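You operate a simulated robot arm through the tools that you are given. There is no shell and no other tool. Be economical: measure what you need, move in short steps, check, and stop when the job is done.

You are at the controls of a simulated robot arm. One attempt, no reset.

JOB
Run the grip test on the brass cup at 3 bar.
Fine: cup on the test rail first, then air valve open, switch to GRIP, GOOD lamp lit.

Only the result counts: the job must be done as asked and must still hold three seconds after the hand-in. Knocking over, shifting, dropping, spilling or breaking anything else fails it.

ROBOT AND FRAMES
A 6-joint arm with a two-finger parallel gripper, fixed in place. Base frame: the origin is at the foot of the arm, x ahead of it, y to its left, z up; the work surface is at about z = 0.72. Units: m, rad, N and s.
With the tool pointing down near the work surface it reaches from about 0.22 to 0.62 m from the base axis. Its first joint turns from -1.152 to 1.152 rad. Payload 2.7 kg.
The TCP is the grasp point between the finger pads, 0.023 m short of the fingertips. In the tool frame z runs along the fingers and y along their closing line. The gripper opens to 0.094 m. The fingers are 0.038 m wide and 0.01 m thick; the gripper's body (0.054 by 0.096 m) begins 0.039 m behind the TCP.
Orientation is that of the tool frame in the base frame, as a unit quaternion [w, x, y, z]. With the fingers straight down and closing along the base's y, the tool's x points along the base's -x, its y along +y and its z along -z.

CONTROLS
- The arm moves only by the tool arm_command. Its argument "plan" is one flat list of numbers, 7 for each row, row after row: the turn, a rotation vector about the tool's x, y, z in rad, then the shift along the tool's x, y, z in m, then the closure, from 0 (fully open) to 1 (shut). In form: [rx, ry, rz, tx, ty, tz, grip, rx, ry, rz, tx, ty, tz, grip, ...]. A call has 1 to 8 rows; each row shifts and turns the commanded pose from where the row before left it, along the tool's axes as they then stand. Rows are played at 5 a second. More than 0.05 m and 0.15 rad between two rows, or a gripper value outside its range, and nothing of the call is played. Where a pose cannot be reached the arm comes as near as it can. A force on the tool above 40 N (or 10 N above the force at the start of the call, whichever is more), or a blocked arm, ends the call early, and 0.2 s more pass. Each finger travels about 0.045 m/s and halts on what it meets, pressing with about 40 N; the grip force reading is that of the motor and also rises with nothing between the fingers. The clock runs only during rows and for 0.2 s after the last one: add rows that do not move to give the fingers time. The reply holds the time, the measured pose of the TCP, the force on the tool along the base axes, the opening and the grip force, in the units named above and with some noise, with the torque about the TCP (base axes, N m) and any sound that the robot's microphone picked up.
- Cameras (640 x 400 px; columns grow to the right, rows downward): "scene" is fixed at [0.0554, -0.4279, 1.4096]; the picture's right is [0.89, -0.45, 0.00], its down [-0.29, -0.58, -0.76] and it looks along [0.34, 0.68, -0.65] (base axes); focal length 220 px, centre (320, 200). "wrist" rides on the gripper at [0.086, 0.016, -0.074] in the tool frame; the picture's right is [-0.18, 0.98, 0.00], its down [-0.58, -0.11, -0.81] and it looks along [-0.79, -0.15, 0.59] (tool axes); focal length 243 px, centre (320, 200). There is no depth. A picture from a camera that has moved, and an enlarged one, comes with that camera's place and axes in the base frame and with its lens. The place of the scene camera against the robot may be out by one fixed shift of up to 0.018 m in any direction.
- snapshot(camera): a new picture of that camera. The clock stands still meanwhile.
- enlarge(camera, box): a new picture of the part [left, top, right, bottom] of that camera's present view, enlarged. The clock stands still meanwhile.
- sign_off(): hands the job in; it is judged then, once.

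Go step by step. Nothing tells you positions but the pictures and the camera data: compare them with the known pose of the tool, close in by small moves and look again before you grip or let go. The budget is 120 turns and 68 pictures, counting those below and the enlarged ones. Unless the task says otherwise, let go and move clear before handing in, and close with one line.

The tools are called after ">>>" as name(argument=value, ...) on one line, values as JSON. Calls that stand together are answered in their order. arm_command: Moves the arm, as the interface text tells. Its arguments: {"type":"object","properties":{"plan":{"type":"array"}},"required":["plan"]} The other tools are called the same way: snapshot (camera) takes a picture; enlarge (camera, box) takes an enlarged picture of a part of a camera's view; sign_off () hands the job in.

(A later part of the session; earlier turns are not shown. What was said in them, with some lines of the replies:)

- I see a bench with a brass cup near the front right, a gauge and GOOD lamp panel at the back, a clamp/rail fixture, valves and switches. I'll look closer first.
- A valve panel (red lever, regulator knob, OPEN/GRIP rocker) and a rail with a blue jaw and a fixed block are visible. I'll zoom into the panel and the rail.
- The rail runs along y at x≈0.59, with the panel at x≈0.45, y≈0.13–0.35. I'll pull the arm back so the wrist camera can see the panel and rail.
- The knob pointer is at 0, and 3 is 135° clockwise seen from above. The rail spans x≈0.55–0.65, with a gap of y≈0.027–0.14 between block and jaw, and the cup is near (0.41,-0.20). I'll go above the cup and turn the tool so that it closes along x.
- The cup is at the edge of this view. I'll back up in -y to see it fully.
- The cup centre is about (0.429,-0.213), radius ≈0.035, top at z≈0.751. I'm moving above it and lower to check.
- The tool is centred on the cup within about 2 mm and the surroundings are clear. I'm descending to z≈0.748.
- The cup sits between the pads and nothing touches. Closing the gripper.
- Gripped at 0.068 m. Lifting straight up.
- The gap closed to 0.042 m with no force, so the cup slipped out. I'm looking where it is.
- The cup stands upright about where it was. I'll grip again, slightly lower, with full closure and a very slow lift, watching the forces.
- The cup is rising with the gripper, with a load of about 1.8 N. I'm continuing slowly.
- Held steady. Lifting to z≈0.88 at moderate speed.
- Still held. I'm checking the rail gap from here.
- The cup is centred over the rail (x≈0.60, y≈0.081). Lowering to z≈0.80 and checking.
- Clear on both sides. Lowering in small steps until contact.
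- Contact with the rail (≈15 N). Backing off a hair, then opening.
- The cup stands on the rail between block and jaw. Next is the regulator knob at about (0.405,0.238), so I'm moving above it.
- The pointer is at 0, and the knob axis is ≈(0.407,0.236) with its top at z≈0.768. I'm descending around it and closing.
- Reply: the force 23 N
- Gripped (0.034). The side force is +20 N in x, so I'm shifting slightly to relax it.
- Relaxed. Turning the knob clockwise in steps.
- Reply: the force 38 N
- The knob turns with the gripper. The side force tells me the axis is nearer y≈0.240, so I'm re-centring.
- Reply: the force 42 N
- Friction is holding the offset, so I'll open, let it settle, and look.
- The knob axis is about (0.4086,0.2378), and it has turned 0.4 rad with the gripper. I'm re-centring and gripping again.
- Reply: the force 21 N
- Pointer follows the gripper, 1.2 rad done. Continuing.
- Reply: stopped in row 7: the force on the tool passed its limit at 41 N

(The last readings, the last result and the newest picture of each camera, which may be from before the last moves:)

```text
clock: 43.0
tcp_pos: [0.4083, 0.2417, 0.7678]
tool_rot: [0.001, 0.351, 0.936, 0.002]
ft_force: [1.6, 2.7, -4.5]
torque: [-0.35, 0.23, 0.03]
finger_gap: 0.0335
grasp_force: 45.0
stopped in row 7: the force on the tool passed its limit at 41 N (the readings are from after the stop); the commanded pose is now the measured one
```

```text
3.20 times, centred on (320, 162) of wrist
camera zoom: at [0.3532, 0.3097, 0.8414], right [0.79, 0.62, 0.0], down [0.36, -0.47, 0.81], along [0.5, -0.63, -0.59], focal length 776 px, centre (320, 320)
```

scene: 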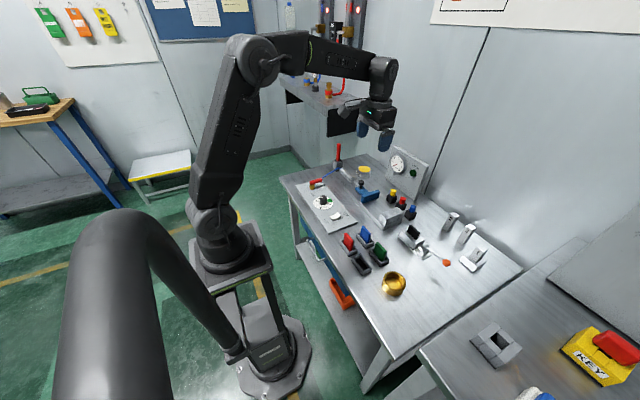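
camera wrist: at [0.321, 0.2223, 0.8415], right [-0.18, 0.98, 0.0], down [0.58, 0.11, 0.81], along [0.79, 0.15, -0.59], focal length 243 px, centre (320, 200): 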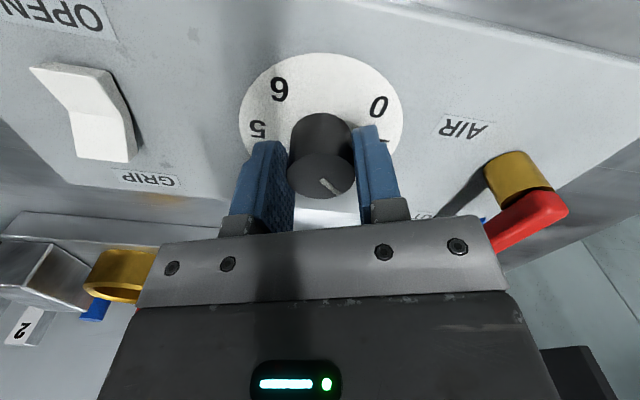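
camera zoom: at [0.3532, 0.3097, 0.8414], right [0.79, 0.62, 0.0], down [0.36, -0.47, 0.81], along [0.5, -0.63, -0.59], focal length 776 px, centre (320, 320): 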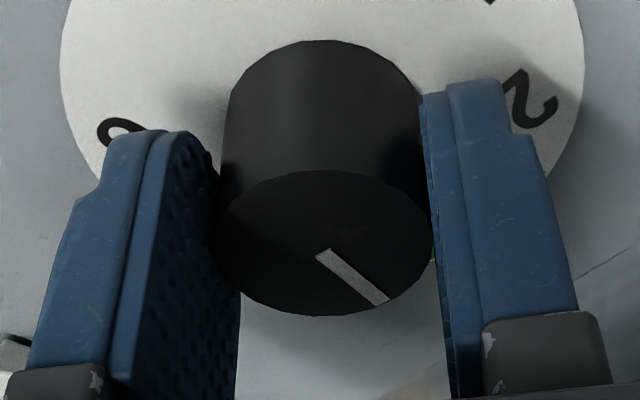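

2.29 rad turned; adding the last bit, then releasing and inspecting.

>>> arm_command(plan=[0, 0, 0.067, 0, 0, 0, 0.8, 0, 0, 0, 0, 0, 0, 0.8, 0, 0, 0, 0, 0, 0, 0.4, 0, 0, 0, 0, 0, 0, 0.2, 0, 0, 0, 0, 0, 0, 0.2])

>>> arm_command(plan=[0, 0, 0, 0, 0, -0.03, 0.2, 0, 0, 0, 0, 0, -0.045, 0.2, 0, 0, 0, 0, 0, -0.045, 0.2, 0, 0, 0, 0, 0, -0.045, 0.2, 0, 0, 0, 0, 0, 0, 0.2])

>>> enlarge(camera="scene", box=[312, 180, 368, 215])

>>> snapshot(camera="wrist")

```text
clock: 44.2
tcp_pos: [0.4085, 0.2406, 0.7667]
tool_rot: [0.0, 0.383, 0.924, 0.001]
ft_force: [-0.1, 0.3, 0.3]
torque: [-0.01, 0.02, 0.0]
finger_gap: 0.0752
grasp_force: 0.1
```

```text
clock: 45.4
tcp_pos: [0.4054, 0.2425, 0.9342]
tool_rot: [0.0, 0.383, 0.924, 0.0]
ft_force: [0.4, -0.3, -0.5]
torque: [-0.03, 0.01, 0.0]
finger_gap: 0.0754
grasp_force: 0.1
```

```text
11.43 times, centred on (340, 198) of scene
camera zoom: at [0.0554, -0.4279, 1.4096], right [0.89, -0.45, 0.0], down [-0.29, -0.58, -0.76], along [0.34, 0.68, -0.65], focal length 2510 px, centre (91, 229)
```

zoom: 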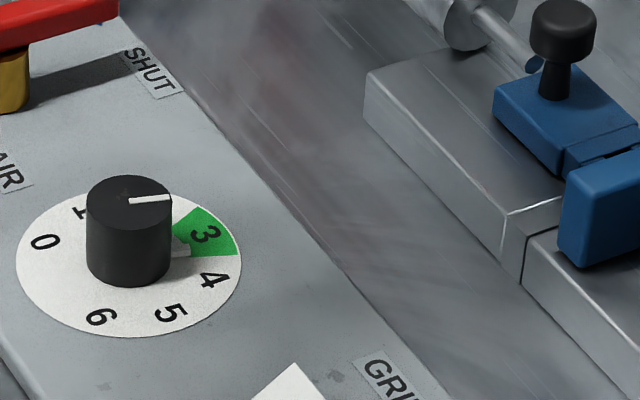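

```text
28 pictures are left
camera wrist: at [0.3556, 0.3134, 1.0077], right [0.83, 0.56, 0.0], down [0.33, -0.49, 0.81], along [0.46, -0.66, -0.59], focal length 243 px, centre (320, 200)
```

wrist: 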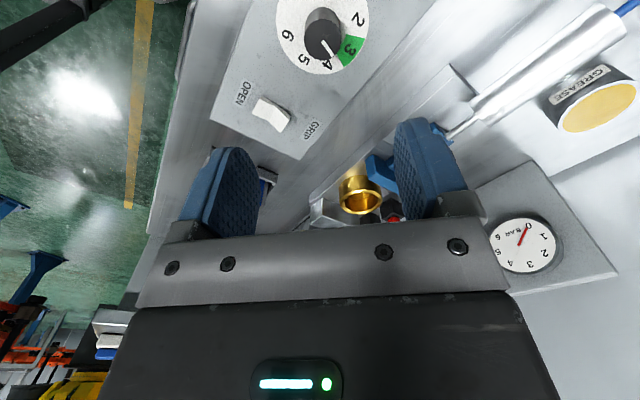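

>>> enlarge(camera="wrist", box=[268, 0, 380, 80])

>>> enlarge(camera="scene", box=[328, 185, 352, 210])

```text
5.00 times, centred on (324, 40) of wrist
camera zoom: at [0.3556, 0.3134, 1.0077], right [0.83, 0.56, 0.0], down [0.33, -0.49, 0.81], along [0.46, -0.66, -0.59], focal length 1213 px, centre (300, 1000)
```

zoom: 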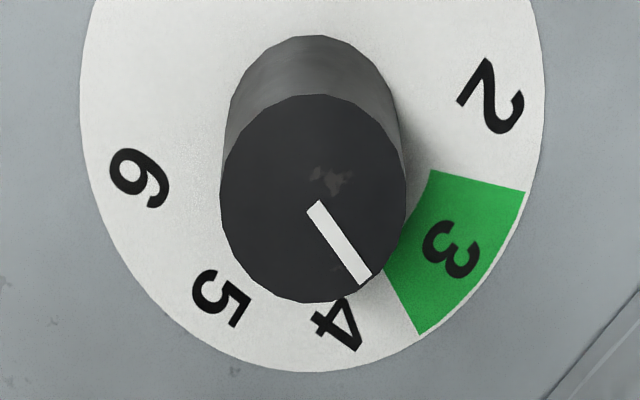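

```text
16.00 times, centred on (340, 198) of scene
camera zoom: at [0.0554, -0.4279, 1.4096], right [0.89, -0.45, 0.0], down [-0.29, -0.58, -0.76], along [0.34, 0.68, -0.65], focal length 3514 px, centre (0, 240)
```

zoom: 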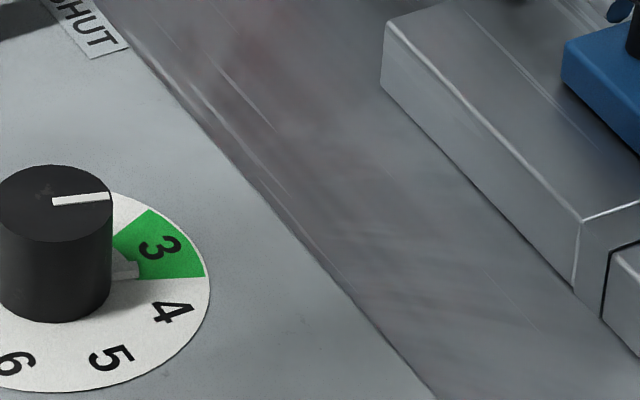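

The pointer sits about 16° past 3 (≈3.35), still in green but not exact. I'll regrip and turn back 0.28 rad.

>>> arm_command(plan=[0, 0, 0, 0, 0, 0.045, 0.2, 0, 0, 0, 0, 0, 0.045, 0.2, 0, 0, 0, 0, 0, 0.045, 0.2, 0, 0, 0, 0, 0, 0.03, 0.2, 0, 0, 0, 0, 0, 0, 0.5, 0, 0, 0, 0, 0, 0, 0.75, 0, 0, 0, 0, 0, 0, 0.75, 0, 0, 0, 0, 0, 0, 0.75])

>>> arm_command(plan=[0, 0, -0.07, 0, 0, 0, 0.8, 0, 0, -0.07, 0, 0, 0, 0.8, 0, 0, -0.07, 0, 0, 0, 0.8, 0, 0, -0.07, 0, 0, 0, 0.8, 0, 0, 0, 0, 0, 0, 0.8])

>>> enlarge(camera="scene", box=[328, 185, 352, 210])

```text
clock: 47.2
tcp_pos: [0.4095, 0.2411, 0.7676]
tool_rot: [0.0, 0.383, 0.924, 0.002]
ft_force: [2.7, 2.2, -7.2]
torque: [-0.03, -0.09, -0.02]
finger_gap: 0.0337
grasp_force: 45.1
```

```text
clock: 48.4
tcp_pos: [0.4099, 0.2402, 0.7665]
tool_rot: [0.0, 0.249, 0.968, 0.0]
ft_force: [21.0, -4.9, -30.2]
torque: [-0.13, -0.24, 0.01]
finger_gap: 0.0338
grasp_force: 45.5
```

```text
16.00 times, centred on (340, 198) of scene
camera zoom: at [0.0562, -0.4278, 1.4096], right [0.89, -0.45, 0.0], down [-0.29, -0.58, -0.76], along [0.34, 0.68, -0.65], focal length 3514 px, centre (0, 240)
```

zoom: 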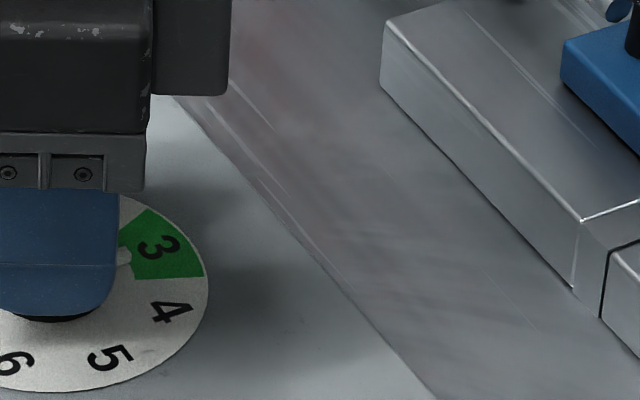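

Releasing and rising to check the pointer.

>>> arm_command(plan=[0, 0, 0, 0, 0, 0, 0.5, 0, 0, 0, 0, 0, 0, 0.2, 0, 0, 0, 0, 0, 0, 0.2, 0, 0, 0, 0, 0, -0.03, 0.2, 0, 0, 0, 0, 0, -0.045, 0.2, 0, 0, 0, 0, 0, -0.045, 0.2, 0, 0, 0, 0, 0, -0.045, 0.2, 0, 0, 0, 0, 0, 0, 0.2])

>>> enlarge(camera="wrist", box=[252, 0, 380, 80])

>>> enlarge(camera="scene", box=[322, 180, 358, 215])

```text
clock: 50.2
tcp_pos: [0.4077, 0.2401, 0.9318]
tool_rot: [0.0, 0.25, 0.968, 0.001]
ft_force: [0.3, -0.5, -0.1]
torque: [0.03, 0.0, 0.0]
finger_gap: 0.0752
grasp_force: 0.1
```

```text
5.00 times, centred on (316, 40) of wrist
camera zoom: at [0.3385, 0.2958, 1.0063], right [0.64, 0.77, 0.0], down [0.46, -0.38, 0.81], along [0.62, -0.51, -0.59], focal length 1213 px, centre (340, 1000)
```

zoom: 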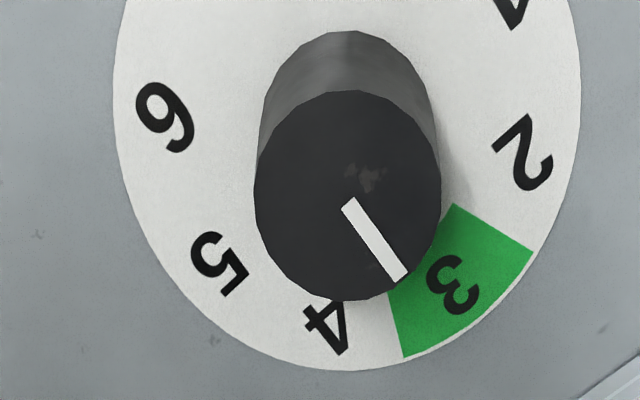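

```text
11.43 times, centred on (340, 198) of scene
camera zoom: at [0.0554, -0.4279, 1.4096], right [0.89, -0.45, 0.0], down [-0.29, -0.58, -0.76], along [0.34, 0.68, -0.65], focal length 2510 px, centre (91, 229)
```

zoom: 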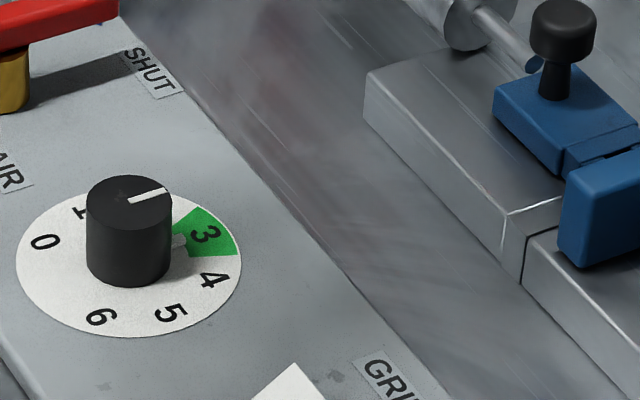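

The pointer is now exactly at 3. Next is the air lever, so I'm turning the tool to its nominal orientation and moving to view the lever closely.

>>> arm_command(plan=[0, 0, -0.1263, 0, 0, 0, 0.2, 0, 0, -0.1263, 0, 0, 0, 0.2, 0, 0, -0.1263, 0, 0, 0, 0.2, 0, 0, -0.1263, 0, 0, 0, 0.6, 0, 0, 0, 0.0167, 0.0433, 0, 0.9, 0, 0, 0, 0.0167, 0.0433, 0, 1, 0, 0, 0, 0.0167, 0.0433, 0, 1, 0, 0, 0, 0, 0, 0, 1])

>>> snapshot(camera="wrist")

```text
clock: 52.0
tcp_pos: [0.3569, 0.3715, 0.9335]
tool_rot: [0.001, 0.0, 1.0, 0.001]
ft_force: [-0.1, 0.2, -0.5]
torque: [0.0, 0.01, 0.04]
finger_gap: 0.0
grasp_force: 31.6
```

```text
22 pictures are left
camera wrist: at [0.27, 0.3856, 1.0061], right [0.18, 0.98, 0.0], down [0.58, -0.11, 0.81], along [0.79, -0.15, -0.59], focal length 243 px, centre (320, 200)
```

wrist: 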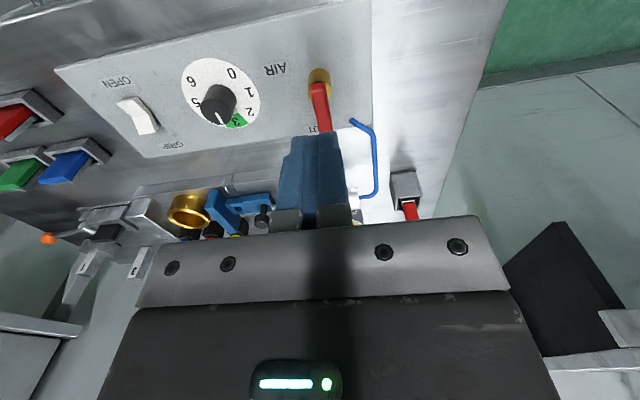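

>>> enlarge(camera="wrist", box=[260, 50, 420, 150])

```text
4.00 times, centred on (340, 100) of wrist
camera zoom: at [0.27, 0.3856, 1.0061], right [0.18, 0.98, 0.0], down [0.58, -0.11, 0.81], along [0.79, -0.15, -0.59], focal length 970 px, centre (240, 600)
```

zoom: 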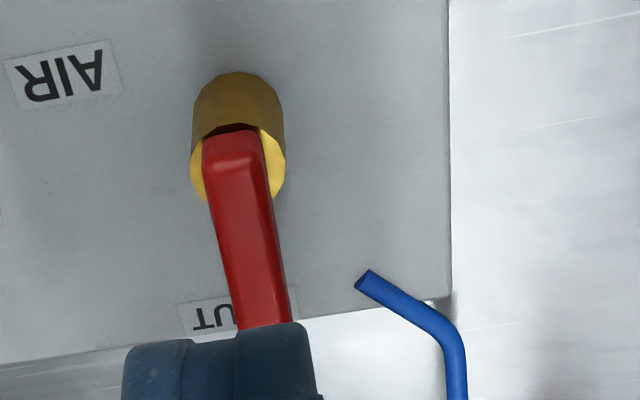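

The lever pivot is about (0.406,0.360) with the handle along +x to about 0.463 and the hose end beside it. I'll straddle the handle with the fingers (closing along y) at x≈0.444 and swing it round the pivot.

>>> arm_command(plan=[0, 0, 0, -0.029, -0.0038, 0.023, 0.5, 0, 0, 0, -0.029, -0.0038, 0.023, 0.5, 0, 0, 0, -0.029, -0.0038, 0.023, 0.5, 0, 0, 0, 0, 0, 0, 0.5, 0, 0, 0, 0, 0, 0, 0.5])

>>> snapshot(camera="wrist")

```text
clock: 53.2
tcp_pos: [0.4458, 0.3591, 0.8641]
tool_rot: [0.001, 0.0, 1.0, 0.001]
ft_force: [-0.3, 0.0, 0.5]
torque: [-0.02, -0.01, 0.01]
finger_gap: 0.0472
grasp_force: 0.1
```

```text
20 pictures are left
camera wrist: at [0.3582, 0.3744, 0.9373], right [0.18, 0.98, 0.0], down [0.58, -0.11, 0.81], along [0.79, -0.15, -0.59], focal length 243 px, centre (320, 200)
```

wrist: 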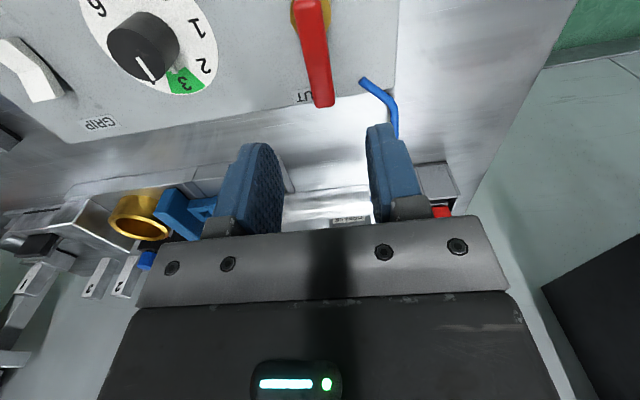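

Handle is centred between the fingers. I'm narrowing the gap to stay off the hose and lowering with tips just below the handle.

>>> arm_command(plan=[0, 0, 0, 0.004, -0.001, 0, 0.64, 0, 0, 0, 0, 0, 0.03, 0.64, 0, 0, 0, 0, 0, 0.03, 0.64, 0, 0, 0, 0, 0, 0.018, 0.64, 0, 0, 0, 0, 0, 0, 0.64])

>>> snapshot(camera="wrist")

>>> enlarge(camera="scene", box=[308, 160, 364, 195])

```text
clock: 54.4
tcp_pos: [0.4417, 0.36, 0.7861]
tool_rot: [0.001, 0.0, 1.0, 0.002]
ft_force: [0.3, -0.8, -0.9]
torque: [-0.01, 0.03, 0.01]
finger_gap: 0.0338
grasp_force: 0.0
```

```text
19 pictures are left
camera wrist: at [0.3542, 0.3751, 0.8598], right [0.18, 0.98, 0.0], down [0.58, -0.11, 0.81], along [0.79, -0.15, -0.59], focal length 243 px, centre (320, 200)
```

wrist: 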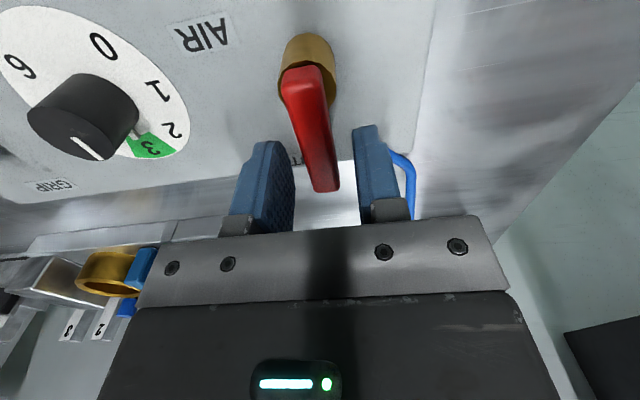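

```text
11.43 times, centred on (336, 178) of scene
camera zoom: at [0.0554, -0.4279, 1.4096], right [0.89, -0.45, 0.0], down [-0.29, -0.58, -0.76], along [0.34, 0.68, -0.65], focal length 2510 px, centre (137, 457)
```

zoom: 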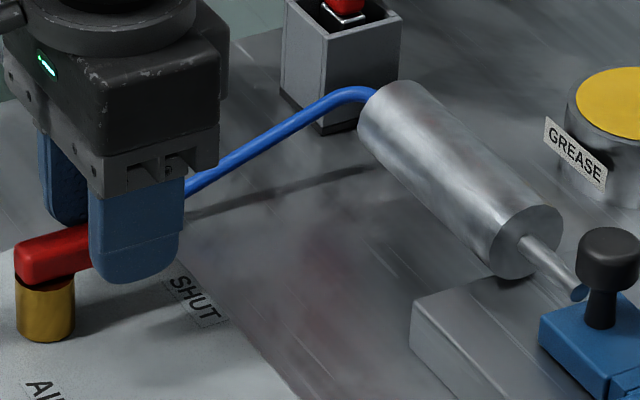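

The fingers straddle the handle cleanly. Closing on it.

>>> arm_command(plan=[0, 0, 0, 0, 0, 0, 0.75, 0, 0, 0, 0, 0, 0, 0.9, 0, 0, 0, 0, 0, 0, 0.95, 0, 0, 0, 0, 0, 0, 0.95])

```text
clock: 55.4
tcp_pos: [0.4421, 0.3595, 0.786]
tool_rot: [0.001, 0.0, 1.0, 0.001]
ft_force: [1.7, 4.9, -2.2]
torque: [-0.01, -0.18, -0.14]
finger_gap: 0.0157
grasp_force: 45.1
```

Gripped (0.016). Swinging clockwise about the pivot.

>>> arm_command(plan=[0, 0, 0.1, 0, -0.0036, 0, 1, 0, 0, 0.1, 0, -0.0036, 0, 1, 0, 0, 0.1, 0, -0.0036, 0, 1, 0, 0, 0.1, 0, -0.0036, 0, 1])

```text
clock: 56.4
tcp_pos: [0.4395, 0.3471, 0.7859]
tool_rot: [0.002, 0.199, 0.98, 0.004]
ft_force: [3.5, 36.3, -17.9]
torque: [-0.47, -0.87, -1.08]
finger_gap: 0.0154
grasp_force: 45.3
```

>>> snapshot(camera="wrist")

```text
17 pictures are left
camera wrist: at [0.3645, 0.3949, 0.8599], right [0.55, 0.83, 0.01], down [0.49, -0.33, 0.81], along [0.67, -0.44, -0.59], focal length 243 px, centre (320, 200)
```

wrist: 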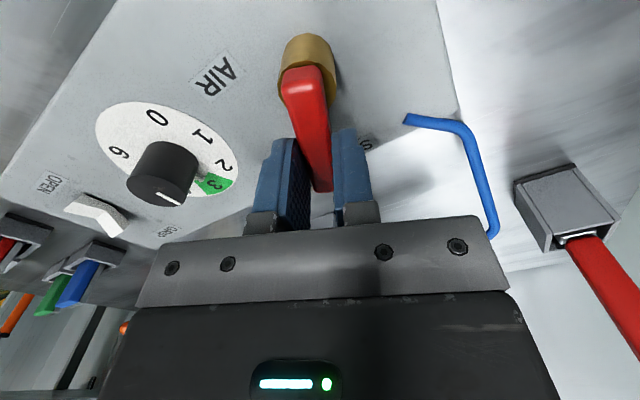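

The lever is moving with the gripper. Continuing.

>>> arm_command(plan=[0, 0, 0.08, 0, -0.0029, 0, 1, 0, 0, 0.08, 0, -0.0029, 0, 1, 0, 0, 0.08, 0, -0.0029, 0, 1, 0, 0, 0.08, 0, -0.0029, 0, 1])

```text
clock: 57.4
tcp_pos: [0.4344, 0.3407, 0.7867]
tool_rot: [0.002, 0.34, 0.941, 0.007]
ft_force: [5.0, 9.0, -8.7]
torque: [-0.49, -0.02, -0.26]
finger_gap: 0.0158
grasp_force: 45.2
stopped in row 4: the force on the tool passed its limit at 51 N (the readings are from after the stop); the commanded pose is now the measured one
```

Angle is now 0.69 rad; the fit suggests a radius nearer 0.030. Continuing with that.

>>> arm_command(plan=[0, 0, 0.08, 0, -0.0024, 0, 1, 0, 0, 0.08, 0, -0.0024, 0, 1, 0, 0, 0.08, 0, -0.0024, 0, 1, 0, 0, 0.08, 0, -0.0024, 0, 1])

```text
clock: 58.4
tcp_pos: [0.4252, 0.3329, 0.7867]
tool_rot: [0.0, 0.486, 0.874, 0.007]
ft_force: [3.5, 15.7, -8.8]
torque: [-1.09, -0.26, -0.33]
finger_gap: 0.0159
grasp_force: 44.6
```

>>> arm_command(plan=[0, 0, 0.08, 0, -0.0025, 0, 1, 0, 0, 0.08, 0, -0.0025, 0, 1, 0, 0, 0.08, 0, -0.0025, 0, 1, 0, 0, 0.08, 0, -0.0025, 0, 1])

```text
clock: 59.4
tcp_pos: [0.4179, 0.3302, 0.7868]
tool_rot: [0.0, 0.619, 0.786, 0.007]
ft_force: [-10.2, 15.9, 3.1]
torque: [-0.92, 0.33, 0.18]
finger_gap: 0.0158
grasp_force: 44.9
```

>>> arm_command(plan=[0, 0, 0.06, 0, -0.002, 0, 1, 0, 0, 0.06, 0, -0.002, 0, 1, 0, 0, 0.06, 0, -0.002, 0, 1, 0, 0, 0.06, 0, -0.002, 0, 1])

>>> enlarge(camera="scene", box=[300, 140, 428, 220])

```text
clock: 60.4
tcp_pos: [0.4101, 0.3276, 0.786]
tool_rot: [0.0, 0.707, 0.707, 0.009]
ft_force: [-3.9, 20.9, -2.3]
torque: [-0.71, 0.5, 0.24]
finger_gap: 0.0157
grasp_force: 45.2
```

```text
5.00 times, centred on (364, 180) of scene
camera zoom: at [0.0554, -0.4274, 1.4098], right [0.89, -0.45, 0.0], down [-0.29, -0.58, -0.76], along [0.34, 0.68, -0.65], focal length 1098 px, centre (100, 300)
```

zoom: 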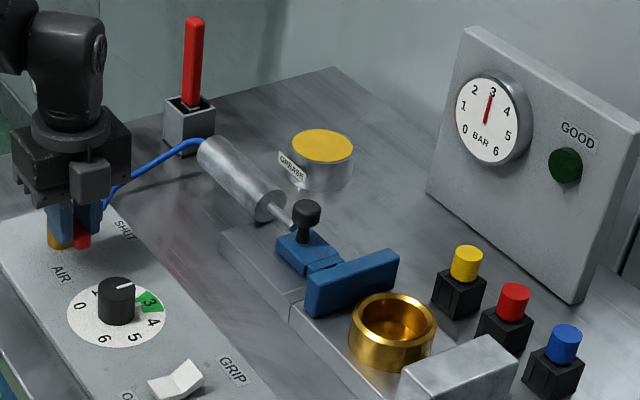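

The gauge reads 3 bar with the valve open. Releasing the lever and rising.

>>> arm_command(plan=[0, 0, 0, 0, 0, 0, 0.6, 0, 0, 0, 0, 0, 0, 0.6, 0, 0, 0, 0, 0, 0, 0.6, 0, 0, 0, 0, 0, -0.03, 0.6, 0, 0, 0, 0, 0, -0.045, 0.6, 0, 0, 0, 0, 0, -0.045, 0.8, 0, 0, 0, 0, 0, 0, 1])

>>> enlarge(camera="scene", box=[300, 140, 428, 220])

>>> snapshot(camera="wrist")

```text
clock: 62.0
tcp_pos: [0.4073, 0.3247, 0.9065]
tool_rot: [0.0, 0.708, 0.706, 0.007]
ft_force: [0.3, -0.1, -0.1]
torque: [-0.01, -0.03, 0.0]
finger_gap: 0.0001
grasp_force: 14.9
```

```text
5.00 times, centred on (364, 180) of scene
camera zoom: at [0.0554, -0.4279, 1.4096], right [0.89, -0.45, 0.0], down [-0.29, -0.58, -0.76], along [0.34, 0.68, -0.65], focal length 1098 px, centre (100, 300)
```

zoom: 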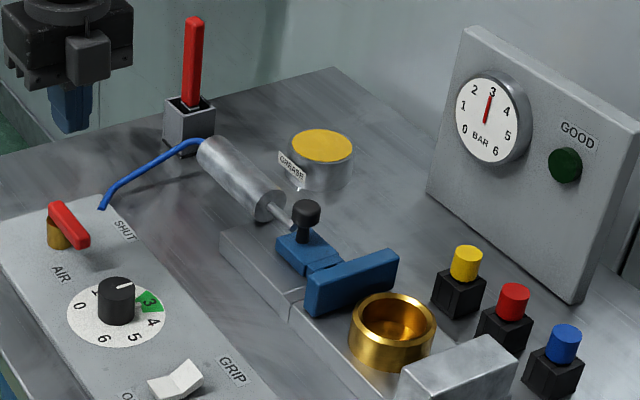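

```text
14 pictures are left
camera wrist: at [0.4225, 0.4099, 0.9806], right [0.98, -0.19, 0.01], down [-0.12, -0.59, 0.8], along [-0.14, -0.79, -0.6], focal length 243 px, centre (320, 200)
```

wrist: 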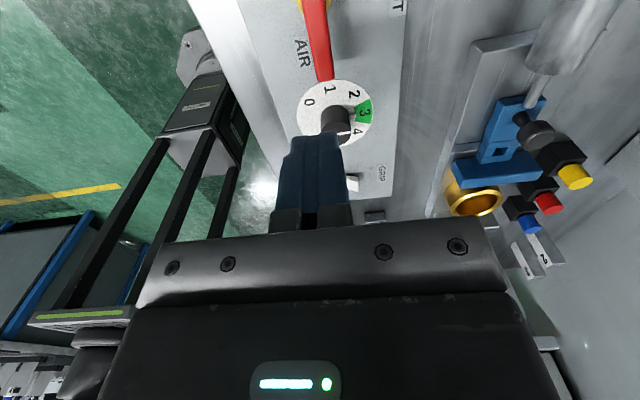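

Valve open, gauge at 3. Next is the rocker: I'll move closed fingers above its GRIP end (≈(0.422,0.129)).

>>> arm_command(plan=[0, 0, 0, -0.039, 0.0033, 0.009, 1, 0, 0, 0, -0.039, 0.0033, 0.009, 1, 0, 0, 0, -0.039, 0.0033, 0.009, 1, 0, 0, 0, -0.039, 0.0033, 0.009, 1, 0, 0, 0, -0.039, 0.0033, 0.009, 1, 0, 0, 0, 0, 0, 0.03, 1, 0, 0, 0, 0, 0, 0, 1])

>>> enlarge(camera="scene", box=[330, 190, 378, 228])

>>> enlarge(camera="wrist", box=[220, 0, 420, 200])

```text
clock: 63.6
tcp_pos: [0.426, 0.1322, 0.8289]
tool_rot: [0.0, 0.708, 0.706, 0.008]
ft_force: [-0.7, -0.2, 0.2]
torque: [-0.02, 0.01, -0.04]
finger_gap: 0.0
grasp_force: 40.0
```

```text
10.53 times, centred on (354, 209) of scene
camera zoom: at [0.0554, -0.4279, 1.4096], right [0.89, -0.45, 0.0], down [-0.29, -0.58, -0.76], along [0.34, 0.68, -0.65], focal length 2312 px, centre (-38, 105)
```

zoom: 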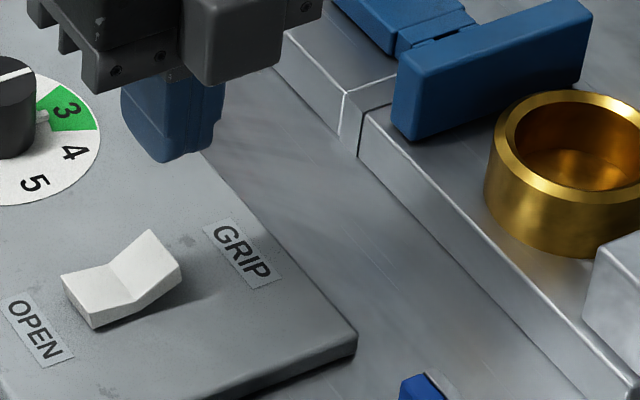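

```text
2.00 times, centred on (320, 100) of wrist
camera zoom: at [0.4414, 0.2175, 0.904], right [0.98, -0.19, 0.01], down [-0.12, -0.59, 0.8], along [-0.14, -0.79, -0.6], focal length 485 px, centre (320, 400)
```

zoom: 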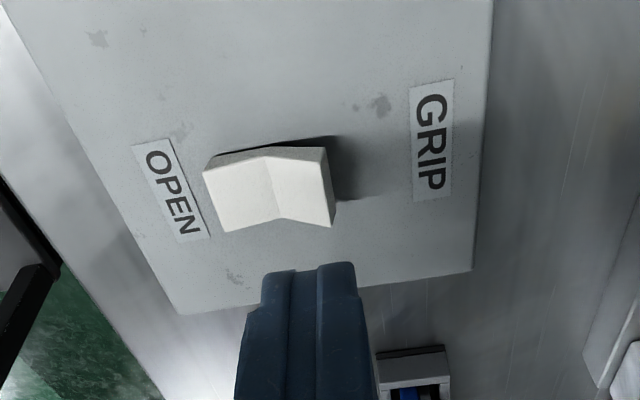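

The rocker spans x≈0.389–0.431 at y≈0.133, so the closed fingers are right above the GRIP half. Pressing down in small steps.

>>> arm_command(plan=[0, 0, 0, 0, 0.001, 0.025, 1, 0, 0, 0, 0, 0, 0.015, 1, 0, 0, 0, 0, 0, 0.006, 1, 0, 0, 0, 0, 0, 0.004, 1, 0, 0, 0, 0, 0, 0.003, 1, 0, 0, 0, 0, 0, 0.003, 1])

>>> enlarge(camera="scene", box=[330, 150, 442, 228])

```text
clock: 65.0
tcp_pos: [0.4276, 0.1325, 0.7725]
tool_rot: [0.0, 0.708, 0.706, 0.008]
ft_force: [1.4, -0.9, 0.3]
torque: [0.0, -0.04, 0.02]
finger_gap: 0.0
grasp_force: 40.5
```

```text
5.13 times, centred on (386, 189) of scene
camera zoom: at [0.0554, -0.4279, 1.4096], right [0.89, -0.45, 0.0], down [-0.29, -0.58, -0.76], along [0.34, 0.68, -0.65], focal length 1126 px, centre (-18, 256)
```

zoom: 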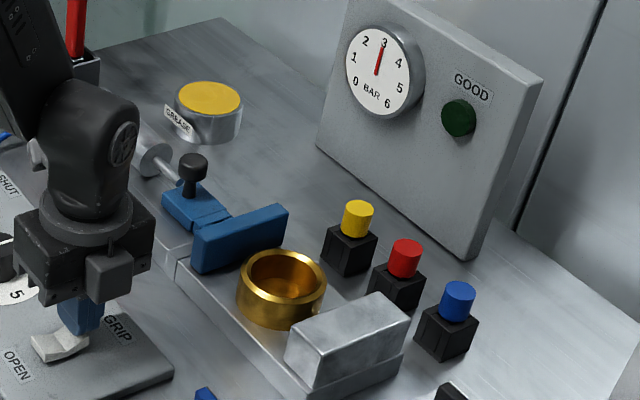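

Tips are right at the rocker. Pressing further, a couple of millimetres at a time.

>>> arm_command(plan=[0, 0, 0, 0, 0, 0.003, 1, 0, 0, 0, 0, 0, 0.002, 1, 0, 0, 0, 0, 0, 0.002, 1, 0, 0, 0, 0, 0, 0, 1])

>>> enlarge(camera="scene", box=[330, 150, 442, 228])

```text
clock: 66.0
tcp_pos: [0.4258, 0.1326, 0.7665]
tool_rot: [0.0, 0.707, 0.707, 0.008]
ft_force: [-3.6, -1.1, 12.7]
torque: [-0.19, -0.02, -0.07]
finger_gap: 0.0001
grasp_force: 39.3
```

```text
5.13 times, centred on (386, 189) of scene
camera zoom: at [0.0551, -0.428, 1.4096], right [0.89, -0.45, 0.0], down [-0.29, -0.58, -0.76], along [0.34, 0.68, -0.65], focal length 1126 px, centre (-18, 256)
```

zoom: 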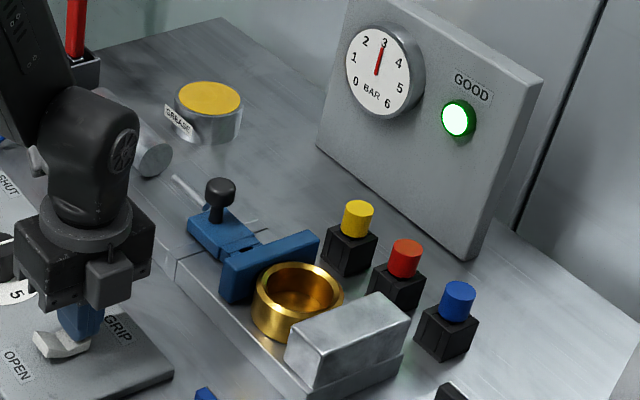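

The jaw has clamped the cup and GOOD is lit. Rising clear and rechecking.

>>> arm_command(plan=[0, 0, 0, 0, 0, -0.01, 1, 0, 0, 0, 0, 0, -0.03, 1, 0, 0, 0, 0, 0, -0.045, 1, 0, 0, 0, 0, 0, -0.045, 1, 0, 0, 0, 0, 0, 0, 1, 0, 0, 0, 0, 0, 0, 1, 0, 0, 0, 0, 0, 0, 1])

>>> enlarge(camera="scene", box=[300, 140, 442, 228])

```text
clock: 67.6
tcp_pos: [0.4254, 0.1305, 0.8984]
tool_rot: [-0.001, 0.708, 0.706, 0.007]
ft_force: [-0.5, 0.0, -0.4]
torque: [0.02, 0.0, -0.01]
finger_gap: 0.0
grasp_force: 40.2
```

```text
4.51 times, centred on (371, 184) of scene
camera zoom: at [0.0554, -0.4279, 1.4096], right [0.89, -0.45, 0.0], down [-0.29, -0.58, -0.76], along [0.34, 0.68, -0.65], focal length 990 px, centre (90, 272)
```

zoom: 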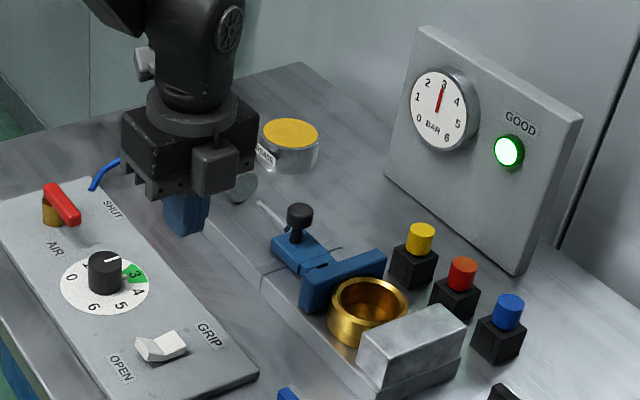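

Everything holds: rocker at GRIP, gauge 3, lamp lit. I'll wait a few seconds and verify once more.

>>> arm_command(plan=[0, 0, 0, 0, 0, -0.02, 1, 0, 0, 0, 0, 0, 0, 0.5, 0, 0, 0, 0, 0, 0, 0.5, 0, 0, 0, 0, 0, 0, 0.5, 0, 0, 0, 0, 0, 0, 0.5, 0, 0, 0, 0, 0, 0, 0.5, 0, 0, 0, 0, 0, 0, 0.5, 0, 0, 0, 0, 0, 0, 0.5])

>>> enlarge(camera="scene", box=[320, 140, 462, 228])

```text
clock: 69.4
tcp_pos: [0.4265, 0.1302, 0.9174]
tool_rot: [0.0, 0.708, 0.706, 0.007]
ft_force: [0.6, 0.3, -0.2]
torque: [-0.01, -0.02, 0.03]
finger_gap: 0.047
grasp_force: 0.2
```

```text
4.51 times, centred on (391, 184) of scene
camera zoom: at [0.0554, -0.4279, 1.4096], right [0.89, -0.45, 0.0], down [-0.29, -0.58, -0.76], along [0.34, 0.68, -0.65], focal length 990 px, centre (0, 272)
```

zoom: 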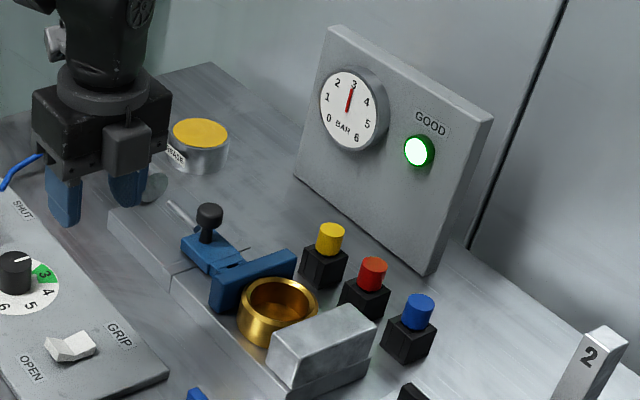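

The cup is clamped on the rail, the gauge is at 3 bar, the GOOD lamp stays lit and the arm is clear. Handing in.

>>> sign_off()

```text
The job is handed in.
```

The grip test on the brass cup is done: cup clamped on the test rail at 3 bar, air valve open, switch at GRIP, and the GOOD lamp still lit at my last check before hand-in. On the first lift the cup slipped out of the gripper; it was still standing upright, and the second, slower lift worked.
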